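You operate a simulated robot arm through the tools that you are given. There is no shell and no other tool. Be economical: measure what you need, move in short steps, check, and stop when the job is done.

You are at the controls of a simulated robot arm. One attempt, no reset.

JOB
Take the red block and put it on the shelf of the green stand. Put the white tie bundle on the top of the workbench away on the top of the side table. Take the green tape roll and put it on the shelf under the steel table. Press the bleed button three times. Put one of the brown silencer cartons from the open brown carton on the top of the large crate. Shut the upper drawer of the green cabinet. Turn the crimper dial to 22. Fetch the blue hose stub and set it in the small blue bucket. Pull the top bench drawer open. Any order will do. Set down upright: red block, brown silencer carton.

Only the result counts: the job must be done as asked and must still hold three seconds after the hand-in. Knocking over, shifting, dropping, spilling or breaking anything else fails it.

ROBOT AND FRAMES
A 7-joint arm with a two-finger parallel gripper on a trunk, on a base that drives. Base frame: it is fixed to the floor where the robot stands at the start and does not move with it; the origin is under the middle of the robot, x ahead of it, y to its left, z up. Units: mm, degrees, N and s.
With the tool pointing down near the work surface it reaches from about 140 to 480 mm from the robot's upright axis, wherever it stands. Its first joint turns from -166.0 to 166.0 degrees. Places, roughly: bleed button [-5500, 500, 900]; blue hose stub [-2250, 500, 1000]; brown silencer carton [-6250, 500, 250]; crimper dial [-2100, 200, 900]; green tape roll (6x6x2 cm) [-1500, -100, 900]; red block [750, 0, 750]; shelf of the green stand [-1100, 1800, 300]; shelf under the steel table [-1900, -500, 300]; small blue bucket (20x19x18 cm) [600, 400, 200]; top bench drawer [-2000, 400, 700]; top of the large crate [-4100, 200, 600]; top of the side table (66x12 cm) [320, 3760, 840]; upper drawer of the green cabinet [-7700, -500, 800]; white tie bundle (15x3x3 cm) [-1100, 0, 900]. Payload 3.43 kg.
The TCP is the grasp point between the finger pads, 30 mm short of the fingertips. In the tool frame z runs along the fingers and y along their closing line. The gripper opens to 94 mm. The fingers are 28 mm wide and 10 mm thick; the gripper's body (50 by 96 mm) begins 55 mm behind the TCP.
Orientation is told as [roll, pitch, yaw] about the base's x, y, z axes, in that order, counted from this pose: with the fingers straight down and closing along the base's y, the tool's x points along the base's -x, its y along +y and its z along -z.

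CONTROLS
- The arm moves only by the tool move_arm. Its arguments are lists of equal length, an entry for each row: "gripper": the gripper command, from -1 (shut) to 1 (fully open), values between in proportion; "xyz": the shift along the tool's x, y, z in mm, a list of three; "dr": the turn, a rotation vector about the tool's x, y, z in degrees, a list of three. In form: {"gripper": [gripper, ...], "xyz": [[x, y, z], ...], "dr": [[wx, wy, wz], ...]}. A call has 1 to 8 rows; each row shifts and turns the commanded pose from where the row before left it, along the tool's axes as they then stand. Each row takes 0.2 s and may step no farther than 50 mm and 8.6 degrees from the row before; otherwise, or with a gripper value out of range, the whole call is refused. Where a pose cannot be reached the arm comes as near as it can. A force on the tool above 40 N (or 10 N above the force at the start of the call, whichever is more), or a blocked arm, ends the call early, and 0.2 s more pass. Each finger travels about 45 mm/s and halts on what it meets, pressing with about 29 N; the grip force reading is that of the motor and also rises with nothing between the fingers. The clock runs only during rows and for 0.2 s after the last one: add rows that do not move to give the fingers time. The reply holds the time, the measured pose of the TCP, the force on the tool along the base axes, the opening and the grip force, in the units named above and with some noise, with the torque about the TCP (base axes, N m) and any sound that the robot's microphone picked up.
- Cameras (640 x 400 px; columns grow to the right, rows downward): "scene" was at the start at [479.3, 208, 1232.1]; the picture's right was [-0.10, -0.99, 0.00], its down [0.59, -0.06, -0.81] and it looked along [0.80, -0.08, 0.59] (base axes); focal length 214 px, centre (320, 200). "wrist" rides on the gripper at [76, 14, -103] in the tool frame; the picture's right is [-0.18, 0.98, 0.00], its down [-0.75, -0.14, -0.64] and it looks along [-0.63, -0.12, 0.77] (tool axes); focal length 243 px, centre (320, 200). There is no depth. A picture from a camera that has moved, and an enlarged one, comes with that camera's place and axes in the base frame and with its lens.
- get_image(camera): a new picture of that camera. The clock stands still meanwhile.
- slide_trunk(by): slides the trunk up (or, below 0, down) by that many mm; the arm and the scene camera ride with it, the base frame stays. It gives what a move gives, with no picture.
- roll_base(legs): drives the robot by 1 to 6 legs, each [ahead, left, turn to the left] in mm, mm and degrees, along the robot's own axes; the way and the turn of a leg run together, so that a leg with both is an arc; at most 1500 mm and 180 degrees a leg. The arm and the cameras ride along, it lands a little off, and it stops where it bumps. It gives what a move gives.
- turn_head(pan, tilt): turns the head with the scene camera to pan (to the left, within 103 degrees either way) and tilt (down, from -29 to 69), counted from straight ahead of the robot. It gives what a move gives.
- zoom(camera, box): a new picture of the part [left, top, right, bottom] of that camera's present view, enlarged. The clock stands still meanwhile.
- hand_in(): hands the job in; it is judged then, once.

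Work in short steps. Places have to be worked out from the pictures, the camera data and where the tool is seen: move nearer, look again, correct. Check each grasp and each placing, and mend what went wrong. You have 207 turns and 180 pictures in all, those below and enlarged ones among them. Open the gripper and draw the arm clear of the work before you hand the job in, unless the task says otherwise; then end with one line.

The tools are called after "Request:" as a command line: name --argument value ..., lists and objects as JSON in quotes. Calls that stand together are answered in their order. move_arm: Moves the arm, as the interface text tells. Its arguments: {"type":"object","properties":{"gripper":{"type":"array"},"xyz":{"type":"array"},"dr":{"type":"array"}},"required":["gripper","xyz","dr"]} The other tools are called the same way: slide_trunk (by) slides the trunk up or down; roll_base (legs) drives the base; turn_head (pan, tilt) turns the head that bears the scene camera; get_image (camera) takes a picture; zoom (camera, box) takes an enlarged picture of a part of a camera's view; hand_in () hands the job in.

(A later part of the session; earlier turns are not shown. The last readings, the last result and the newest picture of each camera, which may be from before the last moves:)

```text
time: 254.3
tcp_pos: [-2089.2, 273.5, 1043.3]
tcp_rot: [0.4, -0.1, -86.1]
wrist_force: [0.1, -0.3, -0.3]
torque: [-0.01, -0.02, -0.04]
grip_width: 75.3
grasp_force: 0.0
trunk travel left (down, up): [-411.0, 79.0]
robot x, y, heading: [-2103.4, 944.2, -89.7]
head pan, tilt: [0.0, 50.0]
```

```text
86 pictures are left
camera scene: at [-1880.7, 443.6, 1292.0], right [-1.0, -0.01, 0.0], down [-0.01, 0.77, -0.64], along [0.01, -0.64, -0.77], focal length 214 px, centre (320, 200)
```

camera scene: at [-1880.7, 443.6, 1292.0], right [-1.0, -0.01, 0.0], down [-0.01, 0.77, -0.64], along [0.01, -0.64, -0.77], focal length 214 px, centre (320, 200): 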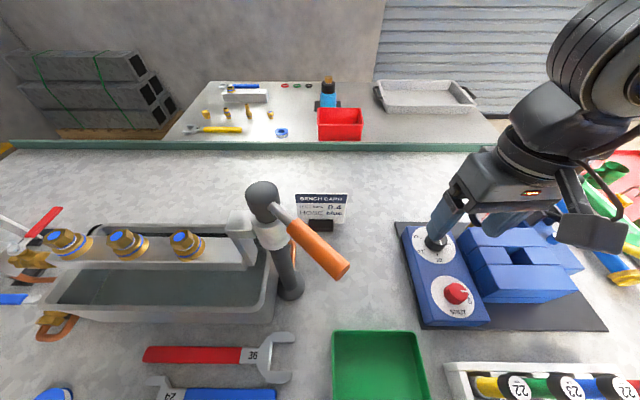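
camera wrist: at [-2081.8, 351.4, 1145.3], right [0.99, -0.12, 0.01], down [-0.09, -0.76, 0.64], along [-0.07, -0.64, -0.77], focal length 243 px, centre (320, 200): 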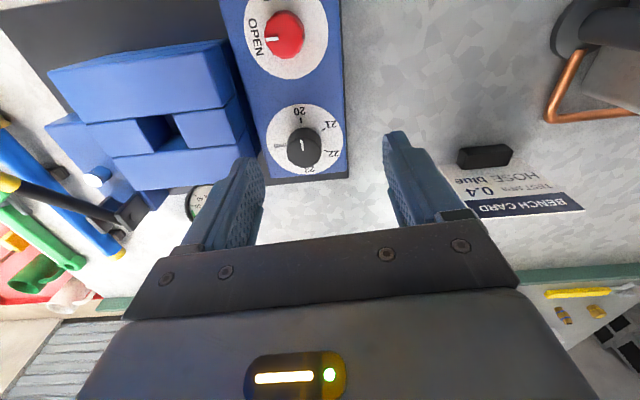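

The tool is nearly above the dial. Zoom in on the dial from the wrist.

Request:
zoom --camera "wrist" --box '[240, 85, 368, 185]'

```text
4.00 times, centred on (304, 135) of wrist
camera zoom: at [-2081.8, 351.4, 1145.3], right [0.99, -0.12, 0.01], down [-0.09, -0.76, 0.64], along [-0.07, -0.64, -0.77], focal length 970 px, centre (384, 460)
```

zoom: 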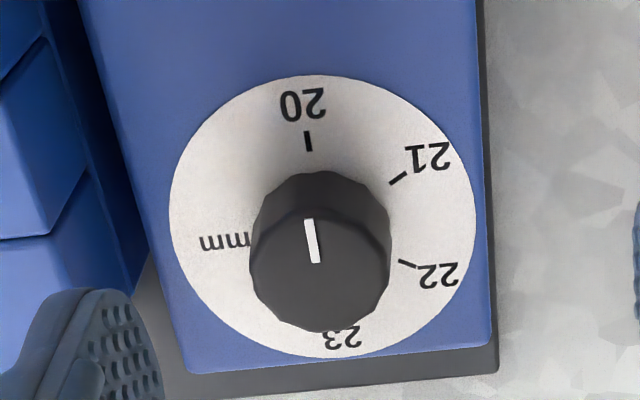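

Ticks solve to 60° per unit: 20 at +y, 22 at −30°; the pointer stands at 20, so I need a 120° clockwise turn. Dial axis ≈[−2112,229], disc z≈893–905. Move above and pre-rotate the tool +60°.

Request:
move_arm --gripper '[0.6, 0.6, 0.6, 0.6, 0.6, 0.6, 0.6, 0.6]' --xyz '[[-42, -26, 0], [0, 0, 0], [0, 0, 0], [0, 0, 0], [0, 0, 0], [0, 0, 0], [0, 0, 0], [0, 0, 0]]' --dr '[[0, 0, 0], [0, 0, -8.5], [0, 0, -8.5], [0, 0, -8.5], [0, 0, -8.5], [0, 0, -8.5], [0, 0, -8.5], [0, 0, -8.5]]'

Request:
zoom --camera "wrist" --box '[200, 20, 456, 180]'

```text
time: 256.1
tcp_pos: [-2111.9, 230.4, 1042.8]
tcp_rot: [0.2, -0.2, -29.2]
wrist_force: [-0.3, 0.5, 0.4]
torque: [-0.01, -0.01, 0.0]
grip_width: 75.4
grasp_force: 0.1
trunk travel left (down, up): [-411.0, 79.0]
robot x, y, heading: [-2100.4, 946.0, -89.3]
head pan, tilt: [0.0, 50.0]
```

```text
2.50 times, centred on (328, 100) of wrist
camera zoom: at [-2173.4, 280.5, 1144.9], right [0.64, 0.77, 0.0], down [0.58, -0.49, 0.65], along [0.5, -0.41, -0.76], focal length 606 px, centre (300, 450)
```

zoom: 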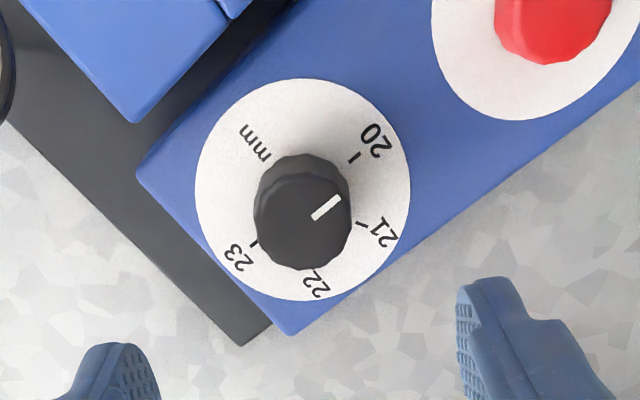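

Centre refined to [−2113,233]. Small correction, narrow to 60 mm and descend around the knob.

Request:
move_arm --gripper '[0.28, 0.28, 0.28, 0.28, 0.28, 0.28]' --xyz '[[2.3, 2.1, 0], [0, 0, 35], [0, 0, 35], [0, 0, 20], [0, 0, 0], [0, 0, 0]]' --dr '[[0, 0, 0], [0, 0, 0], [0, 0, 0], [0, 0, 0], [0, 0, 0], [0, 0, 0]]'

Request:
get_image --camera "wrist"

```text
time: 257.5
tcp_pos: [-2099.6, 232.1, 968.7]
tcp_rot: [0.1, -0.4, -26.5]
wrist_force: [0.7, 0.5, 0.3]
torque: [-0.01, -0.04, 0.02]
grip_width: 59.9
grasp_force: 0.0
out of reach, approached as far as the arm can: row 1, 2, 3
trunk travel left (down, up): [-411.0, 79.0]
robot x, y, heading: [-2102.6, 943.0, -89.6]
head pan, tilt: [0.0, 50.0]
```

```text
83 pictures are left
camera wrist: at [-2163.7, 279.7, 1069.8], right [0.6, 0.8, 0.0], down [0.61, -0.46, 0.65], along [0.52, -0.39, -0.76], focal length 243 px, centre (320, 200)
```

wrist: 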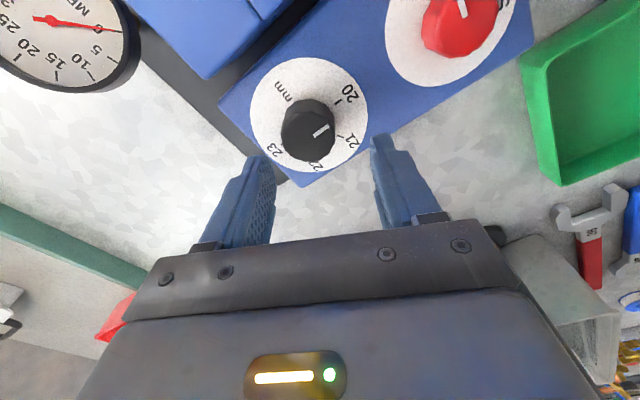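

At this yaw the arm is at its limit; I move the base 30 mm closer and correct the position.

Request:
roll_base --legs '[[30, 0, 0]]'

Request:
move_arm --gripper '[0.28, 0.28, 0.28]' --xyz '[[20, 20, 0], [0, 0, 0], [0, 0, 0]]' --dr '[[0, 0, 0], [0, 0, 0], [0, 0, 0]]'

Request:
get_image --camera "wrist"

```text
time: 258.4
tcp_pos: [-2098.8, 201.6, 967.3]
tcp_rot: [0.1, -0.3, -26.5]
wrist_force: [-0.3, 0.4, 0.2]
torque: [0.01, -0.02, 0.01]
grip_width: 60.3
grasp_force: 0.1
trunk travel left (down, up): [-411.0, 79.0]
robot x, y, heading: [-2098.1, 912.7, -89.5]
head pan, tilt: [0.0, 50.0]
```

```text
time: 259.2
tcp_pos: [-2107.7, 229.4, 967.8]
tcp_rot: [0.0, -0.4, -26.5]
wrist_force: [0.7, -0.1, -0.7]
torque: [-0.02, 0.0, 0.01]
grip_width: 60.3
grasp_force: 0.1
trunk travel left (down, up): [-411.0, 79.0]
robot x, y, heading: [-2098.4, 911.3, -89.6]
head pan, tilt: [0.0, 50.0]
```

```text
82 pictures are left
camera wrist: at [-2172.0, 276.1, 1069.8], right [0.6, 0.8, 0.0], down [0.61, -0.46, 0.65], along [0.52, -0.39, -0.76], focal length 243 px, centre (320, 200)
```

wrist: 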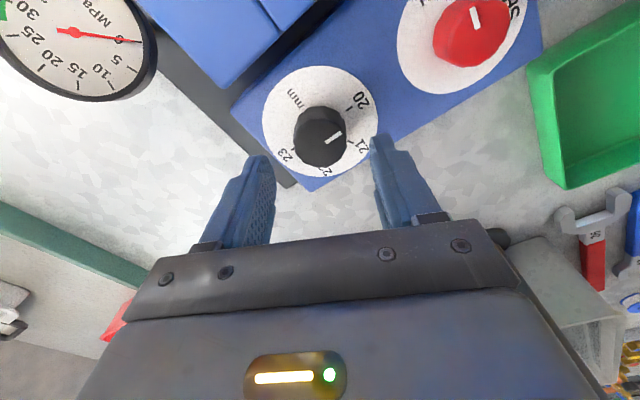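

Reach is fine now. Correct by ~6 mm and descend 38 mm with small steps, then close on the knob.

Request:
move_arm --gripper '[0.28, 0.28, 0.28, 0.28, -1, -1, -1]' --xyz '[[6, 0.7, 0], [0, 0, 15], [0, 0, 12], [0, 0, 10], [0, 0, 0], [0, 0, 0], [0, 0, 0]]' --dr '[[0, 0, 0], [0, 0, 0], [0, 0, 0], [0, 0, 0], [0, 0, 0], [0, 0, 0], [0, 0, 0]]'

Request:
get_image --camera "wrist"

```text
time: 260.8
tcp_pos: [-2112.9, 231.8, 930.3]
tcp_rot: [0.2, -0.4, -26.5]
wrist_force: [0.1, 4.0, -0.3]
torque: [0.09, -0.27, 0.03]
grip_width: 37.4
grasp_force: 42.8
trunk travel left (down, up): [-411.0, 79.0]
robot x, y, heading: [-2099.2, 907.0, -89.5]
head pan, tilt: [0.0, 50.0]
```

```text
81 pictures are left
camera wrist: at [-2176.8, 279.0, 1032.7], right [0.6, 0.8, 0.0], down [0.61, -0.46, 0.65], along [0.52, -0.39, -0.76], focal length 243 px, centre (320, 200)
```

wrist: 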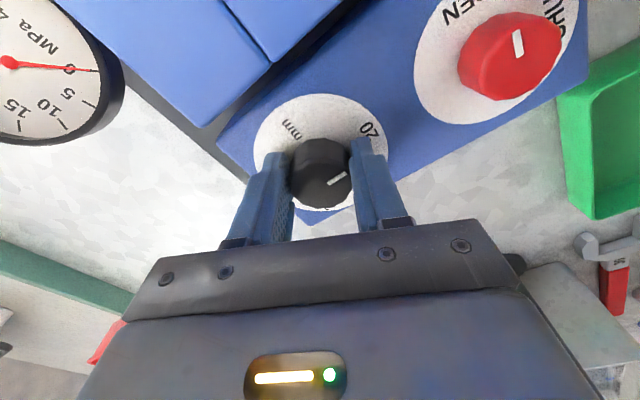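

Knob gripped (37 mm). Rotate clockwise 64° first and check.

Request:
move_arm --gripper '[-1, -1, -1, -1, -1, -1, -1, -1]' --xyz '[[0, 0, 0], [0, 0, 0], [0, 0, 0], [0, 0, 0], [0, 0, 0], [0, 0, 0], [0, 0, 0], [0, 0, 0]]' --dr '[[0, 0, 8], [0, 0, 8], [0, 0, 8], [0, 0, 8], [0, 0, 8], [0, 0, 8], [0, 0, 8], [0, 0, 8]]'

Request:
get_image --camera "wrist"

```text
time: 262.6
tcp_pos: [-2109.3, 232.8, 931.9]
tcp_rot: [0.7, 0.0, -90.2]
wrist_force: [1.8, -0.3, -3.5]
torque: [-0.15, -0.45, 0.0]
grip_width: 37.5
grasp_force: 45.0
trunk travel left (down, up): [-411.0, 79.0]
robot x, y, heading: [-2099.7, 909.9, -89.4]
head pan, tilt: [0.0, 50.0]
stopped in row 8: the force on the tool passed its limit at 41 N (the readings are from after the stop); the commanded pose is now the measured one
```

```text
80 pictures are left
camera wrist: at [-2098.4, 309.8, 1033.6], right [0.98, -0.19, 0.01], down [-0.15, -0.75, 0.64], along [-0.11, -0.63, -0.77], focal length 243 px, centre (320, 200)
```

wrist: 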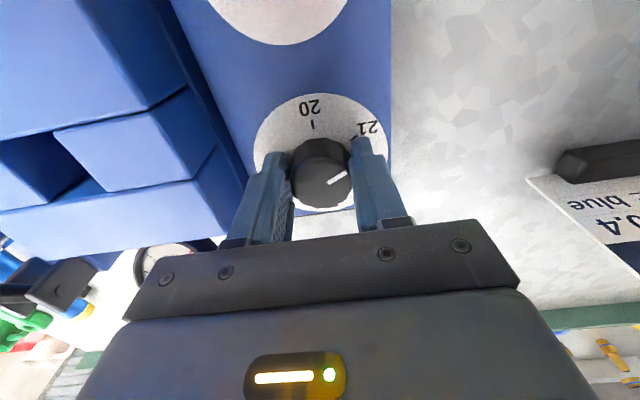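

Pointer follows (now ≈21). Continue the remaining 56°.

Request:
move_arm --gripper '[-1, -1, -1, -1, -1, -1, -1, -1]' --xyz '[[0, 0, 0], [0, 0, 0], [0, 0, 0], [0, 0, 0], [0, 0, 0], [0, 0, 0], [0, 0, 0], [0, 0, 0]]' --dr '[[0, 0, 8], [0, 0, 8], [0, 0, 8], [0, 0, 8], [0, 0, 8], [0, 0, 8], [0, 0, 8], [0, 0, 0.5]]'

Request:
get_image --camera "wrist"

```text
time: 264.6
tcp_pos: [-2107.3, 231.2, 930.8]
tcp_rot: [0.7, 0.8, -146.6]
wrist_force: [4.5, -2.4, -5.5]
torque: [-0.3, -0.33, 0.02]
grip_width: 37.3
grasp_force: 44.7
trunk travel left (down, up): [-411.0, 79.0]
robot x, y, heading: [-2096.7, 913.9, -89.7]
head pan, tilt: [0.0, 50.0]
stopped in row 8: the force on the tool passed its limit at 40 N (the readings are from after the stop); the commanded pose is now the measured one
```

```text
79 pictures are left
camera wrist: at [-2039.7, 262.6, 1034.8], right [0.39, -0.92, 0.01], down [-0.72, -0.29, 0.63], along [-0.58, -0.25, -0.78], focal length 243 px, centre (320, 200)
```

wrist: 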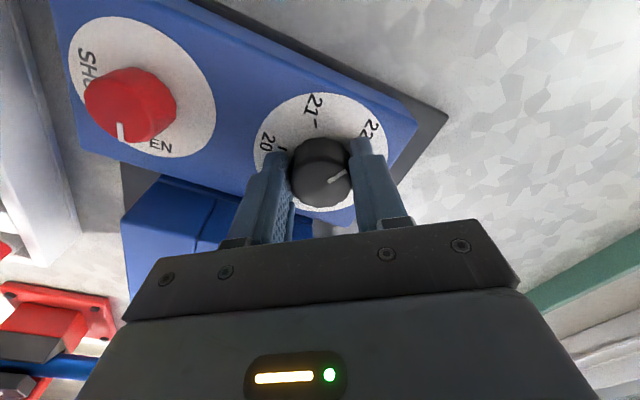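

Rotation done per yaw reading (−120.1°). Open, rise 80 mm, and check the dial with a zoom.

Request:
move_arm --gripper '[0.28, 0.28, 0.28, 0.28, 0.28]' --xyz '[[0, 0, 0], [0, 0, 0], [0, 0, -25], [0, 0, -35], [0, 0, -35]]' --dr '[[0, 0, 0], [0, 0, 0], [0, 0, 0], [0, 0, 0], [0, 0, 0]]'

Request:
zoom --camera "wrist" --box '[240, 40, 400, 165]'

```text
time: 265.8
tcp_pos: [-2110.3, 233.0, 1027.5]
tcp_rot: [0.5, 0.8, -146.7]
wrist_force: [0.9, 0.3, -0.3]
torque: [0.01, 0.01, 0.01]
grip_width: 60.2
grasp_force: 0.1
trunk travel left (down, up): [-411.0, 79.0]
robot x, y, heading: [-2101.4, 912.5, -89.4]
head pan, tilt: [0.0, 50.0]
```

```text
3.20 times, centred on (320, 102) of wrist
camera zoom: at [-2041.3, 263.5, 1130.5], right [0.39, -0.92, 0.01], down [-0.72, -0.29, 0.63], along [-0.58, -0.25, -0.78], focal length 776 px, centre (320, 512)
```

zoom: 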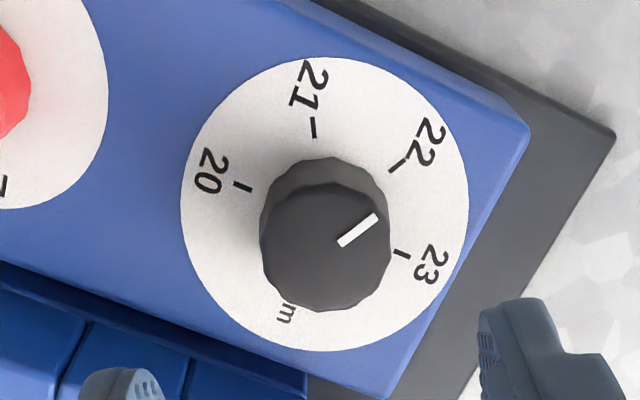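

The pointer now measures ≈−31°, at the 22 mark. Next the top drawer: I back the base off and look at the drawer handle.

Request:
move_arm --gripper '[0.28, 0.28, 0.28, 0.28, 0.28, 0.28, 0.28, 0.28]' --xyz '[[0, 0, -25], [0, 0, 0], [0, 0, 0], [0, 0, 0], [0, 0, 0], [0, 0, 0], [0, 0, 0], [0, 0, 0]]' --dr '[[0, 0, 0], [0, 0, -8], [0, 0, -8], [0, 0, -8], [0, 0, -8], [0, 0, -8], [0, 0, -8], [0, 0, -8]]'

Request:
roll_base --legs '[[-480, 0, 0]]'

Request:
slide_trunk --by -250

Request:
turn_head --pan -20 --tilt 35

Request:
get_image --camera "scene"

```text
time: 267.6
tcp_pos: [-2110.4, 232.7, 1050.7]
tcp_rot: [1.0, -0.1, -90.4]
wrist_force: [-0.1, 0.4, 0.6]
torque: [-0.03, 0.0, 0.02]
grip_width: 60.2
grasp_force: 0.1
trunk travel left (down, up): [-411.0, 79.0]
robot x, y, heading: [-2098.1, 913.7, -89.5]
head pan, tilt: [0.0, 50.0]
```

```text
time: 270.5
tcp_pos: [-2117.5, 708.0, 1051.4]
tcp_rot: [1.0, -0.1, -91.1]
wrist_force: [-0.5, -0.4, 0.1]
torque: [0.0, 0.01, -0.01]
grip_width: 60.3
grasp_force: 0.0
trunk travel left (down, up): [-411.0, 79.0]
robot x, y, heading: [-2102.3, 1387.8, -90.0]
head pan, tilt: [0.0, 50.0]
```

```text
time: 273.1
tcp_pos: [-2117.2, 709.1, 801.2]
tcp_rot: [1.1, -0.1, -91.2]
wrist_force: [0.8, -0.8, 0.1]
torque: [0.01, 0.0, 0.0]
grip_width: 60.3
grasp_force: 0.1
trunk travel left (down, up): [-161.0, 329.0]
robot x, y, heading: [-2101.8, 1388.8, -89.9]
head pan, tilt: [0.0, 50.0]
```

```text
time: 273.9
tcp_pos: [-2118.3, 708.6, 802.1]
tcp_rot: [1.0, -0.1, -91.1]
wrist_force: [0.6, 0.5, -1.4]
torque: [0.0, 0.0, -0.02]
grip_width: 60.1
grasp_force: 0.0
trunk travel left (down, up): [-161.0, 329.0]
robot x, y, heading: [-2098.7, 1388.5, -90.0]
head pan, tilt: [-20.0, 35.0]
```

```text
77 pictures are left
camera scene: at [-1916.0, 881.9, 1063.6], right [-0.94, 0.34, 0.0], down [0.19, 0.54, -0.82], along [-0.28, -0.77, -0.57], focal length 214 px, centre (320, 200)
```

scene: 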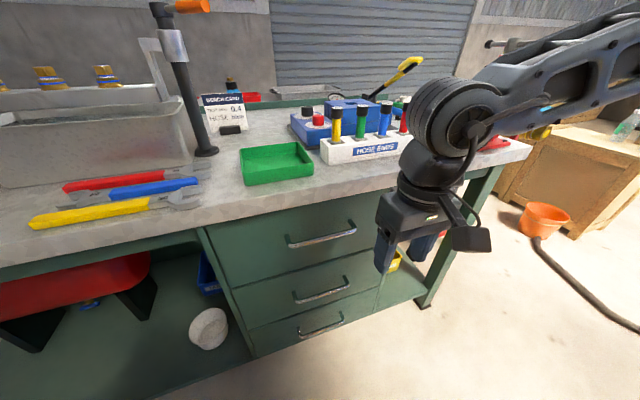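

The top handle is a horizontal bar centred about [−2043,547,714]. I'll grip it with the closing line across the bar: turn the tool 90° and lean it 50° back toward the robot.

Request:
move_arm --gripper '[0, 0, 0, 0, 0, 0, 0, 0]' --xyz '[[0, 0, 0], [0, 0, 0], [0, 0, 0], [0, 0, 0], [0, 0, 0], [0, 0, 0], [0, 0, 0], [0, 0, 0]]' --dr '[[0, 0, 8.2], [0, 0, 8.2], [0, 0, 8.2], [0, 0, 8.2], [0, 0, 8.2], [0, 0, 8.2], [0, 0, 8.2], [0, 0, 8.2]]'

Request:
move_arm --gripper '[0, 0, 0, 0, 0, 0, 0, 0]' --xyz '[[0, 0, 0], [0, 0, 0], [0, 0, 0], [0, 0, 0], [0, 0, 0], [0, 0, 0], [0, 0, 0], [0, 0, 0]]' --dr '[[0, 0, 8.2], [0, 0, 8.2], [0, 0, 8.2], [-8.3, 0, 0], [-8.3, 0, 0], [-8.3, 0, 0], [-8.3, 0, 0], [-8.3, 0, 0]]'

Request:
get_image --camera "wrist"

Request:
get_image --camera "scene"

```text
time: 275.7
tcp_pos: [-2116.4, 709.4, 801.5]
tcp_rot: [0.5, 0.9, -156.8]
wrist_force: [-0.8, 0.7, 1.0]
torque: [-0.02, -0.02, -0.02]
grip_width: 47.0
grasp_force: 0.0
trunk travel left (down, up): [-161.0, 329.0]
robot x, y, heading: [-2100.6, 1384.5, -89.9]
head pan, tilt: [-20.0, 35.0]
```

```text
time: 277.5
tcp_pos: [-2119.4, 669.2, 788.9]
tcp_rot: [41.6, 1.0, 178.7]
wrist_force: [0.9, 0.2, 1.0]
torque: [-0.01, 0.0, 0.02]
grip_width: 46.9
grasp_force: 0.0
out of reach, approached as far as the arm can: row 7, 8
trunk travel left (down, up): [-161.0, 329.0]
robot x, y, heading: [-2104.2, 1389.3, -89.9]
head pan, tilt: [-20.0, 35.0]
```

```text
76 pictures are left
camera wrist: at [-2045.8, 725.6, 876.6], right [-0.21, -0.73, 0.65], down [-0.75, 0.55, 0.37], along [-0.63, -0.41, -0.66], focal length 243 px, centre (320, 200)
```

wrist: 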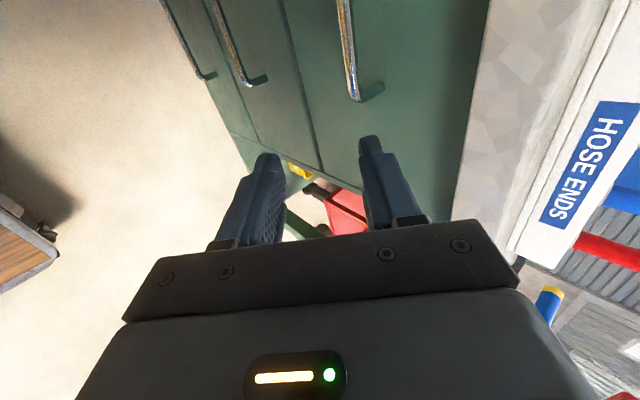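

```text
75 pictures are left
camera scene: at [-1916.0, 882.0, 1063.8], right [-0.94, 0.34, 0.0], down [0.19, 0.54, -0.82], along [-0.28, -0.77, -0.57], focal length 214 px, centre (320, 200)
```

scene: 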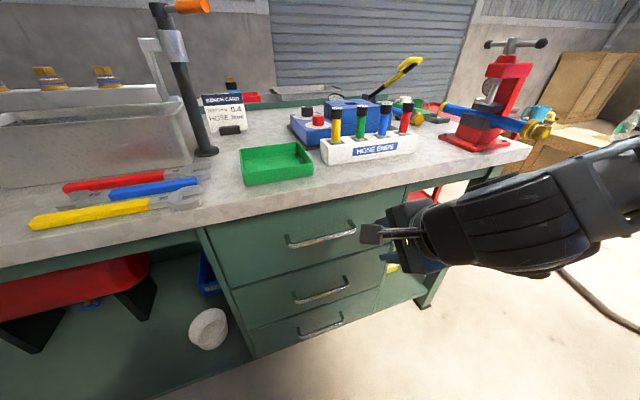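

Handle bar lies ≈30 mm along tool y and ≈136 mm ahead along the tool. Shift to the bar's middle, narrow the opening, and approach to ~40 mm short.

Request:
move_arm --gripper '[-0.36, -0.36, -0.36, -0.36, -0.36]' --xyz '[[35, 15, 0], [35, 15, 0], [0, 0, 40], [0, 0, 40], [0, 0, 10]]' --dr '[[0, 0, 0], [0, 0, 0], [0, 0, 0], [0, 0, 0], [0, 0, 0]]'

Request:
get_image --camera "wrist"

```text
time: 278.7
tcp_pos: [-2051.4, 585.3, 743.0]
tcp_rot: [41.6, 1.0, 178.9]
wrist_force: [0.1, -0.4, 0.6]
torque: [-0.01, 0.01, 0.01]
grip_width: 30.0
grasp_force: 0.1
trunk travel left (down, up): [-161.0, 329.0]
robot x, y, heading: [-2104.4, 1392.9, -89.5]
head pan, tilt: [-20.0, 35.0]
```

```text
74 pictures are left
camera wrist: at [-1976.4, 641.8, 829.8], right [-0.21, -0.73, 0.65], down [-0.75, 0.55, 0.37], along [-0.63, -0.41, -0.66], focal length 243 px, centre (320, 200)
```

wrist: 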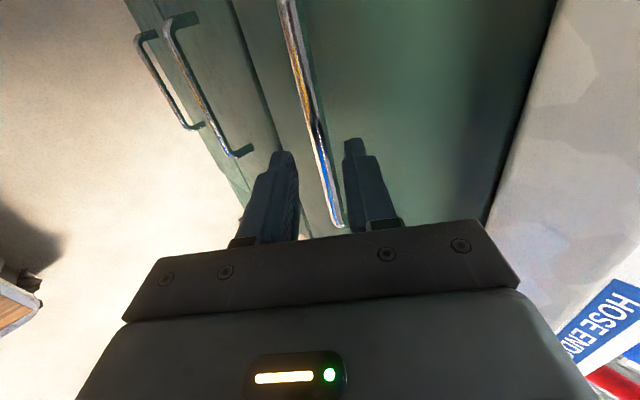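

The bar runs between the fingers, ~45–54 mm ahead of the TCP. Advance 34 mm (shift −3 in y) and close.

Request:
move_arm --gripper '[-0.36, -0.36, -0.36, -1, -1, -1]' --xyz '[[0, -3, 12], [0, 0, 12], [0, 0, 10], [0, 0, 0], [0, 0, 0], [0, 0, 0]]' --dr '[[0, 0, 0], [0, 0, 0], [0, 0, 0], [0, 0, 0], [0, 0, 0], [0, 0, 0]]'

Request:
get_image --camera "wrist"

```text
time: 280.1
tcp_pos: [-2051.5, 564.5, 718.3]
tcp_rot: [42.0, 1.0, 178.8]
wrist_force: [-2.9, -1.9, 40.5]
torque: [-0.13, 0.53, 0.5]
grip_width: 14.1
grasp_force: 45.2
trunk travel left (down, up): [-161.0, 329.0]
robot x, y, heading: [-2099.2, 1387.9, -89.8]
head pan, tilt: [-20.0, 35.0]
```

```text
73 pictures are left
camera wrist: at [-1976.7, 621.6, 806.1], right [-0.21, -0.73, 0.65], down [-0.75, 0.55, 0.37], along [-0.63, -0.41, -0.66], focal length 243 px, centre (320, 200)
```

wrist: 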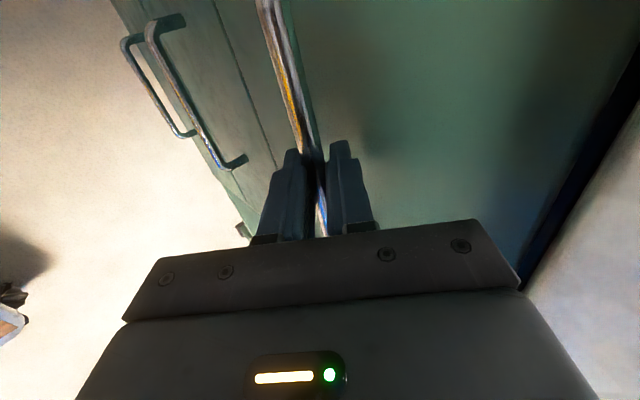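

Bar gripped (14 mm). Relax the vertical load by 3 mm, then pull by reversing the base 120 mm.

Request:
move_arm --gripper '[-1, -1]' --xyz '[[0, 2, -2.2], [0, 0, 0]]' --dr '[[0, 0, 0], [0, 0, 0]]'

Request:
roll_base --legs '[[-120, 0, 0]]'

Request:
get_image --camera "scene"

```text
time: 280.7
tcp_pos: [-2052.2, 566.0, 718.7]
tcp_rot: [41.7, 1.0, 178.8]
wrist_force: [-0.8, -2.6, 25.8]
torque: [-0.08, 0.66, 1.0]
grip_width: 13.9
grasp_force: 45.2
trunk travel left (down, up): [-161.0, 329.0]
robot x, y, heading: [-2102.7, 1387.8, -89.5]
head pan, tilt: [-20.0, 35.0]
```

```text
time: 281.9
tcp_pos: [-2050.1, 686.3, 720.1]
tcp_rot: [41.8, 1.1, 178.9]
wrist_force: [7.6, -2.0, 30.3]
torque: [-0.15, 1.09, 0.57]
grip_width: 12.2
grasp_force: 44.9
trunk travel left (down, up): [-161.0, 329.0]
robot x, y, heading: [-2102.5, 1507.7, -89.9]
head pan, tilt: [-20.0, 35.0]
```

```text
72 pictures are left
camera scene: at [-1916.3, 1002.8, 1064.0], right [-0.94, 0.34, 0.0], down [0.19, 0.54, -0.82], along [-0.28, -0.77, -0.57], focal length 214 px, centre (320, 200)
```

scene: 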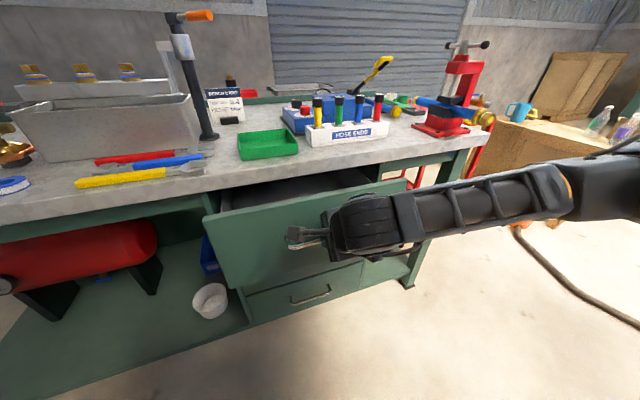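

The drawer is opening (120 mm so far). Pull another 150 mm.

Request:
roll_base --legs '[[-150, 0, 0]]'

Request:
get_image --camera "scene"

```text
time: 283.3
tcp_pos: [-2048.9, 836.0, 719.2]
tcp_rot: [41.8, 1.2, 178.9]
wrist_force: [9.3, -1.2, 13.8]
torque: [-0.06, 0.95, 0.71]
grip_width: 12.3
grasp_force: 45.0
trunk travel left (down, up): [-161.0, 329.0]
robot x, y, heading: [-2104.4, 1654.1, -89.7]
head pan, tilt: [-20.0, 35.0]
```

```text
71 pictures are left
camera scene: at [-1916.7, 1152.2, 1063.8], right [-0.94, 0.34, 0.0], down [0.19, 0.54, -0.82], along [-0.28, -0.77, -0.57], focal length 214 px, centre (320, 200)
```

scene: 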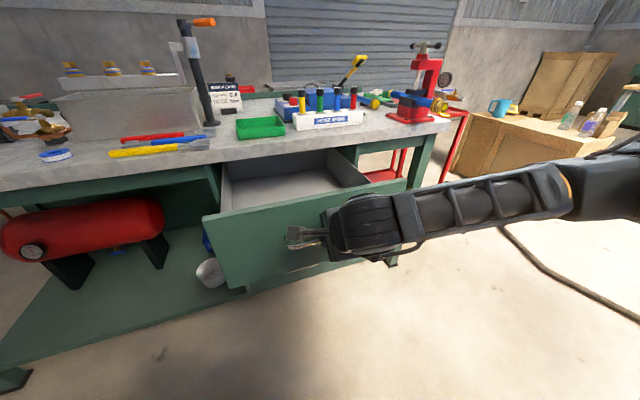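

Open by 270 mm. I'll try another 60 mm, checking the force.

Request:
roll_base --legs '[[-60, 0, 0]]'

```text
time: 284.3
tcp_pos: [-2049.9, 894.6, 719.8]
tcp_rot: [41.8, 1.2, 179.1]
wrist_force: [3.1, -3.0, 4.1]
torque: [-0.03, 1.05, 0.93]
grip_width: 12.2
grasp_force: 45.3
trunk travel left (down, up): [-161.0, 329.0]
robot x, y, heading: [-2100.8, 1715.1, -89.8]
head pan, tilt: [-20.0, 35.0]
```

Opened 330 mm. Release and withdraw along the tool axis, then look.

Request:
move_arm --gripper '[-0.36, -0.36, -0.36, -0.36, -0.36, -0.36]' --xyz '[[0, 0, 0], [0, 0, 0], [0, 0, -15], [0, 0, -30], [0, 0, -40], [0, 0, -40]]' --dr '[[0, 0, 0], [0, 0, 0], [0, 0, 0], [0, 0, 0], [0, 0, 0], [0, 0, 0]]'

Request:
get_image --camera "scene"

```text
time: 285.7
tcp_pos: [-2051.8, 977.8, 813.5]
tcp_rot: [41.7, 1.2, 179.0]
wrist_force: [-0.3, -0.2, 0.6]
torque: [0.01, -0.01, 0.0]
grip_width: 30.1
grasp_force: 0.0
trunk travel left (down, up): [-161.0, 329.0]
robot x, y, heading: [-2103.3, 1718.8, -89.6]
head pan, tilt: [-20.0, 35.0]
```

```text
70 pictures are left
camera scene: at [-1916.9, 1212.0, 1063.5], right [-0.94, 0.34, 0.0], down [0.19, 0.54, -0.82], along [-0.28, -0.77, -0.57], focal length 214 px, centre (320, 200)
```

scene: 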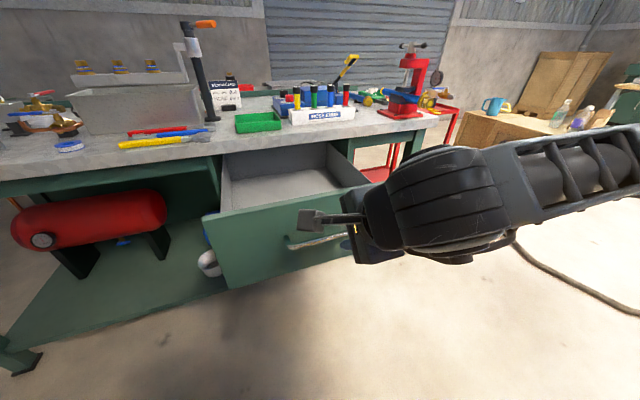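

The drawer stands open. Restore the tool pose, turn the robot to face west (−x), and look ahead.

Request:
move_arm --gripper '[0, 0, 0, 0, 0, 0, 0, 0]' --xyz '[[0, 0, -20], [0, 0, -20], [0, 0, -20], [0, 0, 0], [0, 0, 0], [0, 0, 0], [0, 0, 0], [0, 0, 0]]' --dr '[[8.3, 0, 0], [8.3, 0, 0], [8.3, 0, 0], [8.3, 0, 0], [8.3, 0, 0], [0, 0, -8.4], [0, 0, -8.4], [0, 0, -8.4]]'

Request:
move_arm --gripper '[0, 0, 0, 0, 0, 0, 0, 0]' --xyz '[[0, 0, 0], [0, 0, 0], [0, 0, 0], [0, 0, 0], [0, 0, 0], [0, 0, 0], [0, 0, 0], [0, 0, 0]]' --dr '[[0, 0, -8.4], [0, 0, -8.4], [0, 0, -8.4], [0, 0, -8.4], [0, 0, -8.4], [0, 0, -8.4], [0, 0, -8.4], [0, 0, -8.4]]'

Request:
roll_base --legs '[[0, 0, -90]]'

Request:
turn_head --pan 10 --tilt 15

Request:
get_image --camera "scene"

```text
time: 287.5
tcp_pos: [-2050.8, 1011.0, 863.5]
tcp_rot: [0.7, 1.0, -155.7]
wrist_force: [-0.6, -0.6, -0.3]
torque: [-0.02, 0.01, 0.04]
grip_width: 46.8
grasp_force: 0.1
trunk travel left (down, up): [-161.0, 329.0]
robot x, y, heading: [-2105.8, 1712.9, -89.7]
head pan, tilt: [-20.0, 35.0]
```

```text
time: 289.3
tcp_pos: [-2052.5, 1011.1, 863.5]
tcp_rot: [1.2, -0.3, -88.4]
wrist_force: [0.3, 0.0, 0.1]
torque: [-0.03, -0.01, 0.01]
grip_width: 47.1
grasp_force: 0.0
trunk travel left (down, up): [-161.0, 329.0]
robot x, y, heading: [-2105.0, 1717.6, -89.8]
head pan, tilt: [-20.0, 35.0]
```

```text
time: 293.5
tcp_pos: [-2809.0, 1663.7, 863.0]
tcp_rot: [1.2, -0.4, -178.6]
wrist_force: [0.1, 0.0, 0.4]
torque: [-0.02, 0.01, 0.03]
grip_width: 47.0
grasp_force: 0.0
trunk travel left (down, up): [-161.0, 329.0]
robot x, y, heading: [-2099.7, 1716.2, -179.5]
head pan, tilt: [-20.0, 35.0]
```

```text
time: 294.4
tcp_pos: [-2810.3, 1664.3, 862.8]
tcp_rot: [1.2, -0.5, -178.6]
wrist_force: [0.1, -0.2, -0.4]
torque: [-0.03, 0.0, -0.05]
grip_width: 47.0
grasp_force: 0.2
trunk travel left (down, up): [-161.0, 329.0]
robot x, y, heading: [-2102.6, 1715.1, -179.7]
head pan, tilt: [10.0, 15.0]
```

```text
69 pictures are left
camera scene: at [-2617.1, 1482.9, 1095.6], right [-0.18, 0.98, 0.0], down [0.26, 0.05, -0.97], along [-0.95, -0.17, -0.26], focal length 214 px, centre (320, 200)
```

scene: 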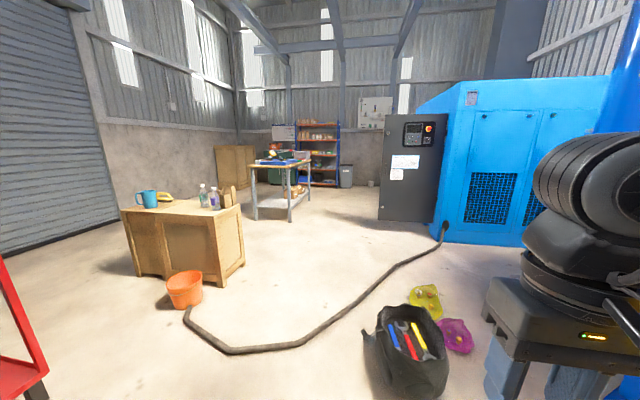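

Going west directly would cross a cable, a tool bag and gloves on the floor; the aisle south of the steel table is clear, so I'll go around the east end of the bench. Raise the trunk first.

Request:
slide_trunk --by 250

Request:
roll_base --legs '[[0, 455, 0], [-975, 0, 0], [-975, 0, 0], [0, 1280, 0], [0, 1280, 0], [1500, 0, 0]]'

Request:
turn_head --pan 0 --tilt 20

Request:
get_image --camera "scene"

```text
time: 297.0
tcp_pos: [-2810.3, 1664.3, 1113.1]
tcp_rot: [1.3, -0.4, -178.6]
wrist_force: [-0.3, 0.3, -0.6]
torque: [0.0, -0.01, 0.01]
grip_width: 46.9
grasp_force: 0.2
trunk travel left (down, up): [-411.0, 79.0]
robot x, y, heading: [-2102.9, 1716.1, -179.8]
head pan, tilt: [10.0, 15.0]
```

```text
time: 320.5
tcp_pos: [-830.8, -1185.3, 1112.9]
tcp_rot: [1.1, -0.4, -178.7]
wrist_force: [-0.7, -0.1, -0.2]
torque: [-0.01, 0.02, -0.04]
grip_width: 46.9
grasp_force: 0.0
trunk travel left (down, up): [-411.0, 79.0]
robot x, y, heading: [-124.1, -1136.3, -179.7]
head pan, tilt: [10.0, 15.0]
stopped in leg 5: the robot was blocked; the commanded pose is now the measured one
```

```text
time: 321.2
tcp_pos: [-830.2, -1185.4, 1112.8]
tcp_rot: [1.1, -0.4, -178.7]
wrist_force: [1.0, 0.1, -0.3]
torque: [0.0, 0.0, 0.01]
grip_width: 46.9
grasp_force: 0.1
trunk travel left (down, up): [-411.0, 79.0]
robot x, y, heading: [-125.5, -1136.1, -179.7]
head pan, tilt: [0.0, 20.0]
```

```text
68 pictures are left
camera scene: at [-638.6, -1352.7, 1337.5], right [-0.01, 1.0, 0.0], down [0.34, 0.0, -0.94], along [-0.94, -0.01, -0.34], focal length 214 px, centre (320, 200)
```

scene: 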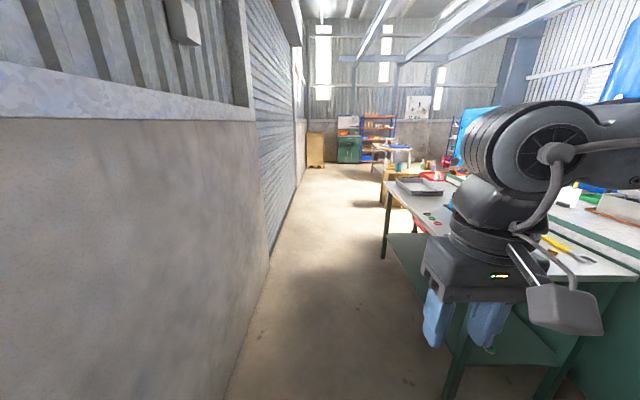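

Blocked by the pallet stack on my left; the aisle ahead is clear. Go west: 900, then 700 with 150 left, then 1500.

Request:
roll_base --legs '[[900, 0, 0], [700, 150, 0], [1500, 0, 0]]'

Request:
turn_head --pan -5 --tilt 20

Request:
get_image --camera "scene"

```text
time: 336.5
tcp_pos: [-3918.0, -1336.9, 1112.5]
tcp_rot: [1.1, -0.5, -179.2]
wrist_force: [0.4, 0.6, 0.5]
torque: [-0.01, 0.01, 0.03]
grip_width: 47.1
grasp_force: 0.1
trunk travel left (down, up): [-411.0, 79.0]
robot x, y, heading: [-3210.2, -1292.5, 179.7]
head pan, tilt: [0.0, 20.0]
```

```text
time: 337.1
tcp_pos: [-3917.5, -1337.6, 1113.4]
tcp_rot: [1.1, -0.3, -179.1]
wrist_force: [0.1, -0.3, -0.8]
torque: [0.0, -0.01, -0.03]
grip_width: 47.1
grasp_force: 0.0
trunk travel left (down, up): [-411.0, 79.0]
robot x, y, heading: [-3212.5, -1292.6, 179.3]
head pan, tilt: [-5.0, 20.0]
```

```text
67 pictures are left
camera scene: at [-3726.6, -1498.4, 1337.5], right [0.09, 1.0, 0.0], down [0.34, -0.03, -0.94], along [-0.94, 0.09, -0.34], focal length 214 px, centre (320, 200)
```

scene: 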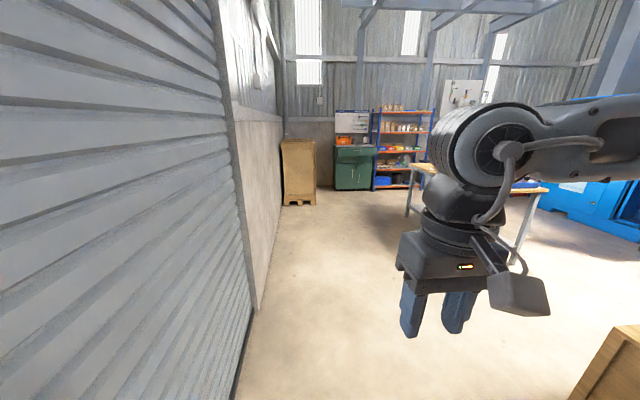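

Clear. The trestle table (button, cartons) spans x≈−5360…−6620, y>115; the green cabinet is at the far end. Drive on to x≈−6200, y≈−640.

Request:
roll_base --legs '[[1500, -250, 0], [1500, -400, 0]]'

Request:
turn_head --pan -5 --tilt 25

Request:
get_image --camera "scene"

Request:
turn_head --pan -75 --tilt 35

Request:
get_image --camera "scene"

```text
refused: leg 1 is longer than a leg can be; nothing moved
```

```text
time: 337.8
tcp_pos: [-3917.6, -1337.2, 1113.0]
tcp_rot: [1.1, -0.4, -179.2]
wrist_force: [-0.6, 0.9, -1.0]
torque: [0.0, -0.01, 0.0]
grip_width: 47.3
grasp_force: 0.0
trunk travel left (down, up): [-411.0, 79.0]
robot x, y, heading: [-3212.4, -1291.1, 179.7]
head pan, tilt: [-5.0, 25.0]
```

```text
66 pictures are left
camera scene: at [-3725.7, -1498.5, 1329.5], right [0.09, 1.0, 0.0], down [0.42, -0.04, -0.91], along [-0.9, 0.08, -0.42], focal length 214 px, centre (320, 200)
```

scene: 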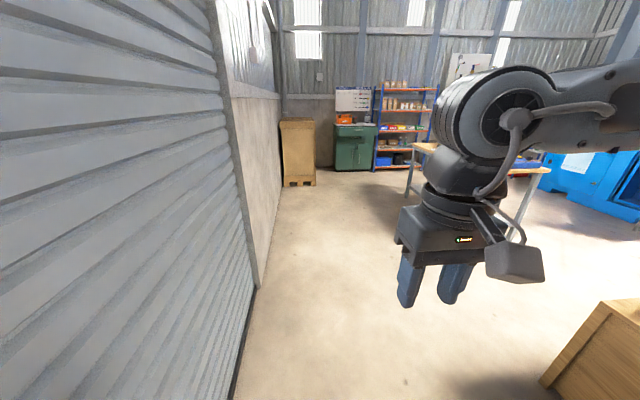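

```text
time: 339.2
tcp_pos: [-3918.0, -1337.9, 1112.5]
tcp_rot: [1.1, -0.4, -179.2]
wrist_force: [1.2, -0.6, -0.2]
torque: [0.01, 0.0, 0.0]
grip_width: 47.4
grasp_force: 0.1
trunk travel left (down, up): [-411.0, 79.0]
robot x, y, heading: [-3209.8, -1295.5, 179.5]
head pan, tilt: [-75.0, 35.0]
```

```text
65 pictures are left
camera scene: at [-3656.4, -1421.7, 1313.7], right [0.97, 0.26, 0.0], down [0.15, -0.55, -0.82], along [-0.21, 0.79, -0.57], focal length 214 px, centre (320, 200)
```

scene: 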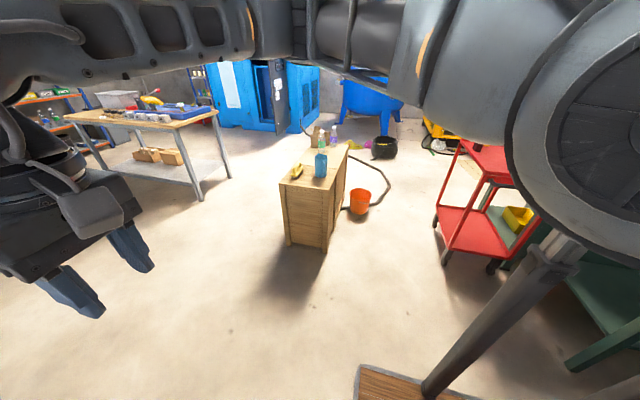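

A leg was slightly too long. The crate (x −3920…−4240, y from −290) and the trestle table are in view. Drive west in allowed legs.

Request:
roll_base --legs '[[1400, -250, 0], [1400, -350, 0]]'

Request:
turn_head --pan -5 --tilt 25

Request:
get_image --camera "scene"

Request:
turn_head --pan -70 --tilt 35

Request:
get_image --camera "scene"

```text
time: 353.1
tcp_pos: [-6723.8, -728.2, 1114.5]
tcp_rot: [1.1, -0.5, -179.4]
wrist_force: [-0.3, 0.8, 0.3]
torque: [0.02, -0.02, -0.02]
grip_width: 46.8
grasp_force: 0.0
trunk travel left (down, up): [-411.0, 79.0]
robot x, y, heading: [-6011.9, -683.9, 179.4]
head pan, tilt: [-75.0, 35.0]
```

```text
time: 354.5
tcp_pos: [-6722.6, -729.6, 1113.6]
tcp_rot: [1.1, -0.4, -179.4]
wrist_force: [-0.1, 0.1, -0.8]
torque: [0.02, -0.02, -0.01]
grip_width: 46.9
grasp_force: 0.1
trunk travel left (down, up): [-411.0, 79.0]
robot x, y, heading: [-6012.1, -685.7, 179.6]
head pan, tilt: [-5.0, 25.0]
```

```text
64 pictures are left
camera scene: at [-6530.8, -890.1, 1329.4], right [0.09, 1.0, 0.0], down [0.42, -0.04, -0.91], along [-0.9, 0.09, -0.42], focal length 214 px, centre (320, 200)
```

scene: 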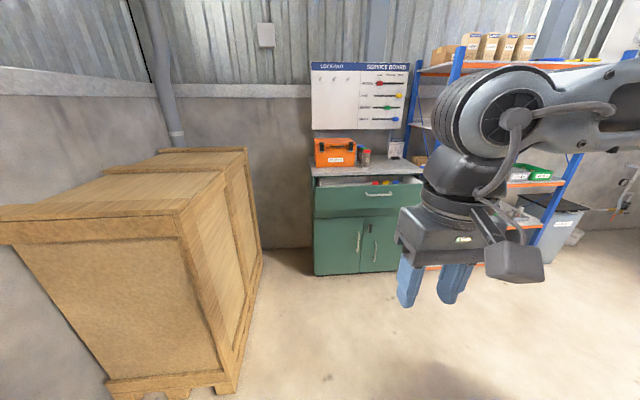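

```text
time: 355.8
tcp_pos: [-6721.8, -729.4, 1112.7]
tcp_rot: [1.0, -0.4, -179.3]
wrist_force: [-0.9, 0.0, 0.5]
torque: [-0.01, 0.02, 0.02]
grip_width: 46.9
grasp_force: 0.1
trunk travel left (down, up): [-411.0, 79.0]
robot x, y, heading: [-6015.3, -683.3, 179.5]
head pan, tilt: [-70.0, 35.0]
```

```text
63 pictures are left
camera scene: at [-6468.8, -815.9, 1313.7], right [0.94, 0.34, 0.0], down [0.19, -0.54, -0.82], along [-0.28, 0.77, -0.57], focal length 214 px, centre (320, 200)
```

scene: 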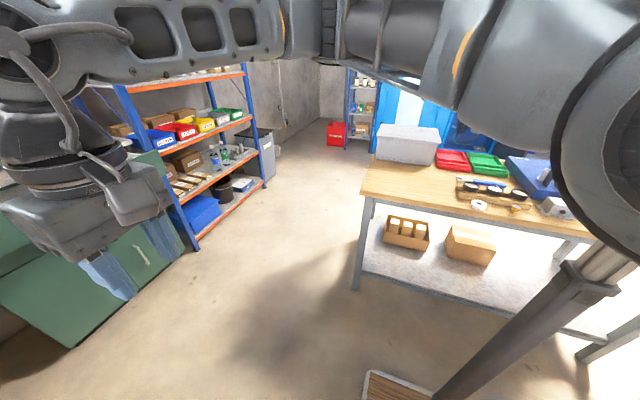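

The green cabinet's upper drawer protrudes ~200 mm (handle ≈[−7684,−425,817]). I'll push it with closed fingers against the handle: drive up, lower the trunk, and check.

Request:
roll_base --legs '[[780, -280, 0]]'

Request:
slide_trunk --by -300

Request:
move_arm --gripper '[-1, -1, -1, -1]' --xyz '[[0, 0, 0], [0, 0, 0], [0, 0, 0], [0, 0, 0]]' --dr '[[0, 0, 0], [0, 0, 0], [0, 0, 0], [0, 0, 0]]'

Request:
get_image --camera "wrist"

```text
time: 360.3
tcp_pos: [-7504.5, -439.5, 1112.7]
tcp_rot: [1.1, -0.4, -179.6]
wrist_force: [0.3, -0.3, 0.2]
torque: [0.02, 0.01, -0.01]
grip_width: 47.1
grasp_force: 0.0
trunk travel left (down, up): [-411.0, 79.0]
robot x, y, heading: [-6800.3, -399.5, 179.6]
head pan, tilt: [-70.0, 35.0]
```

```text
time: 363.3
tcp_pos: [-7504.1, -440.6, 813.8]
tcp_rot: [1.1, -0.4, -179.5]
wrist_force: [-0.2, 0.5, -0.6]
torque: [0.01, -0.02, 0.0]
grip_width: 47.1
grasp_force: 0.0
trunk travel left (down, up): [-111.0, 379.0]
robot x, y, heading: [-6796.7, -398.0, 179.5]
head pan, tilt: [-70.0, 35.0]
```

```text
time: 364.3
tcp_pos: [-7504.8, -440.2, 814.4]
tcp_rot: [1.1, -0.4, -179.5]
wrist_force: [-0.2, -0.2, -0.2]
torque: [0.0, 0.01, 0.02]
grip_width: 0.0
grasp_force: 28.8
trunk travel left (down, up): [-111.0, 379.0]
robot x, y, heading: [-6798.4, -399.1, 179.7]
head pan, tilt: [-70.0, 35.0]
```

```text
62 pictures are left
camera wrist: at [-7429.0, -451.6, 915.1], right [-0.17, -0.98, 0.02], down [-0.75, 0.15, 0.64], along [-0.64, 0.1, -0.76], focal length 243 px, centre (320, 200)
```

wrist: 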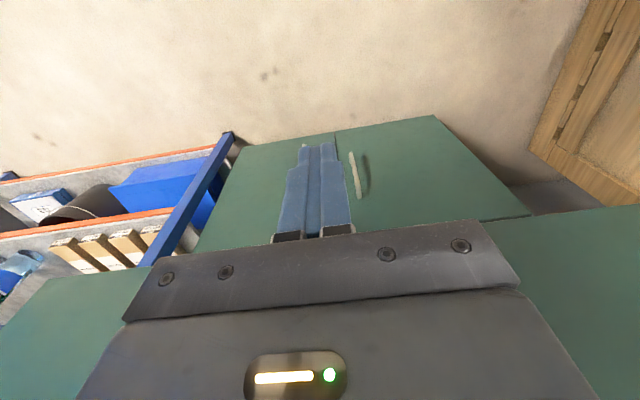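

Fingers closed and lined up with the drawer front. Base ahead 150 mm, then push with the arm in 30 mm steps.

Request:
roll_base --legs '[[150, 0, 0]]'

Request:
move_arm --gripper '[-1, -1, -1, -1, -1, -1]' --xyz '[[-30, 0, 0], [-30, 0, 0], [-30, 0, 0], [-30, 0, 0], [-30, 0, 0], [-30, 0, 0]]' --dr '[[0, 0, 0], [0, 0, 0], [0, 0, 0], [0, 0, 0], [0, 0, 0], [0, 0, 0]]'

Request:
turn_head --pan 0 --tilt 30

Request:
get_image --camera "scene"

```text
time: 365.7
tcp_pos: [-7655.4, -439.3, 812.6]
tcp_rot: [1.1, -0.4, -179.4]
wrist_force: [-0.9, 0.4, 0.2]
torque: [0.03, -0.03, -0.01]
grip_width: 0.1
grasp_force: 28.7
trunk travel left (down, up): [-111.0, 379.0]
robot x, y, heading: [-6949.8, -398.0, 179.5]
head pan, tilt: [-70.0, 35.0]
```

```text
time: 366.7
tcp_pos: [-7762.5, -440.9, 813.7]
tcp_rot: [0.9, 0.4, -179.2]
wrist_force: [12.9, 1.0, 6.7]
torque: [0.03, 0.57, -0.13]
grip_width: 0.0
grasp_force: 28.5
trunk travel left (down, up): [-111.0, 379.0]
robot x, y, heading: [-6948.3, -398.9, 179.6]
head pan, tilt: [-70.0, 35.0]
stopped in row 4: the force on the tool passed its limit at 84 N (the readings are from after the stop); the commanded pose is now the measured one
```

```text
time: 368.1
tcp_pos: [-7762.8, -441.2, 813.6]
tcp_rot: [0.9, 0.4, -179.2]
wrist_force: [27.4, 0.2, 3.5]
torque: [0.03, 1.07, -0.22]
grip_width: 0.1
grasp_force: 29.5
trunk travel left (down, up): [-111.0, 379.0]
robot x, y, heading: [-6950.9, -395.7, 179.5]
head pan, tilt: [0.0, 30.0]
```

```text
61 pictures are left
camera scene: at [-7463.2, -609.0, 1021.7], right [0.01, 1.0, 0.0], down [0.5, 0.0, -0.87], along [-0.87, 0.01, -0.5], focal length 214 px, centre (320, 200)
```

scene: 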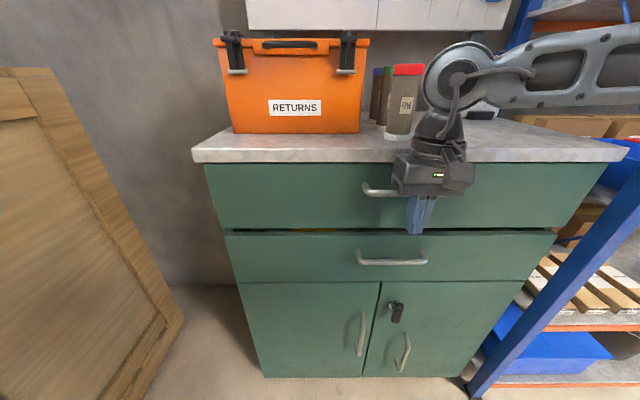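

Stopped by force at x≈−7762. Zoom to see whether the upper drawer is fully shut.

Request:
zoom --camera "scene" --box '[190, 130, 630, 405]'

```text
refused: 405 is not a number from 0 to 400
```

Request:
zoom --camera "scene" --box '[190, 130, 510, 330]'

```text
2.00 times, centred on (350, 230) of scene
camera zoom: at [-7463.2, -609.0, 1021.7], right [0.01, 1.0, 0.0], down [0.5, 0.0, -0.87], along [-0.87, 0.01, -0.5], focal length 429 px, centre (260, 140)
```

zoom: 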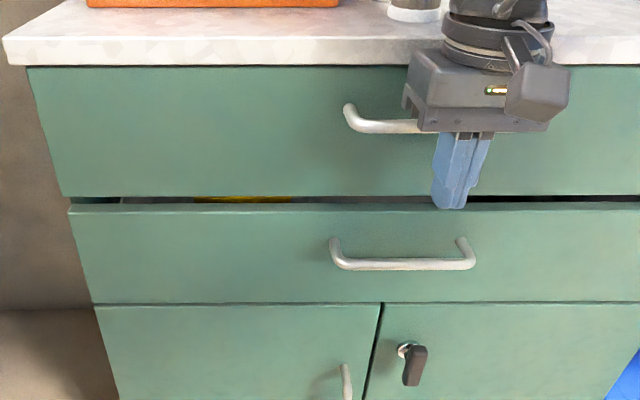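

The upper drawer now sits flush under the counter (no opening visible above its front). Back off, and drive toward the trestle table to look at the cartons on its lower shelf.

Request:
move_arm --gripper '[-1, -1]' --xyz '[[45, 0, 0], [45, 0, 0]]' --dr '[[0, 0, 0], [0, 0, 0]]'

Request:
roll_base --legs '[[-660, 400, 0], [0, 0, -90]]'

Request:
turn_head --pan 0 --tilt 30

Request:
get_image --camera "scene"

```text
time: 368.7
tcp_pos: [-7673.9, -438.3, 813.5]
tcp_rot: [0.9, 0.4, -179.3]
wrist_force: [0.3, 0.2, -0.8]
torque: [0.0, -0.02, 0.0]
grip_width: 0.0
grasp_force: 29.5
trunk travel left (down, up): [-111.0, 379.0]
robot x, y, heading: [-6949.6, -398.7, 179.5]
head pan, tilt: [0.0, 30.0]
```

```text
time: 376.7
tcp_pos: [-6328.1, -83.5, 813.9]
tcp_rot: [0.9, 0.4, 90.1]
wrist_force: [-0.7, 0.2, -0.8]
torque: [0.02, 0.03, -0.01]
grip_width: 0.1
grasp_force: 29.3
trunk travel left (down, up): [-111.0, 379.0]
robot x, y, heading: [-6295.3, -807.9, 89.0]
head pan, tilt: [0.0, 30.0]
```

```text
time: 377.3
tcp_pos: [-6328.1, -82.2, 814.8]
tcp_rot: [0.9, 0.5, 90.2]
wrist_force: [0.5, -0.1, 0.2]
torque: [0.0, 0.01, 0.0]
grip_width: 0.0
grasp_force: 28.8
trunk travel left (down, up): [-111.0, 379.0]
robot x, y, heading: [-6289.3, -804.9, 88.9]
head pan, tilt: [0.0, 30.0]
```

```text
59 pictures are left
camera scene: at [-6499.8, -291.5, 1021.4], right [1.0, -0.02, 0.0], down [-0.01, -0.5, -0.87], along [0.02, 0.87, -0.5], focal length 214 px, centre (320, 200)
```

scene: 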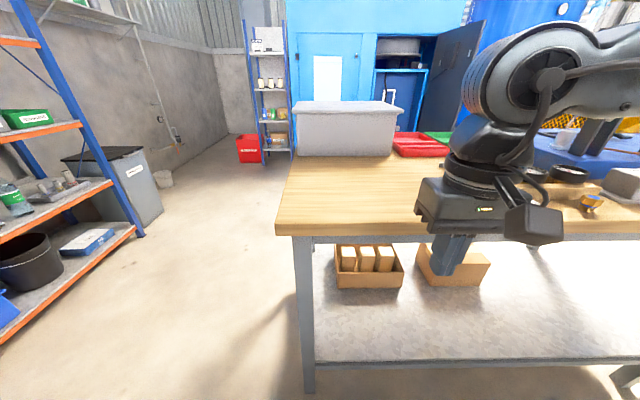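

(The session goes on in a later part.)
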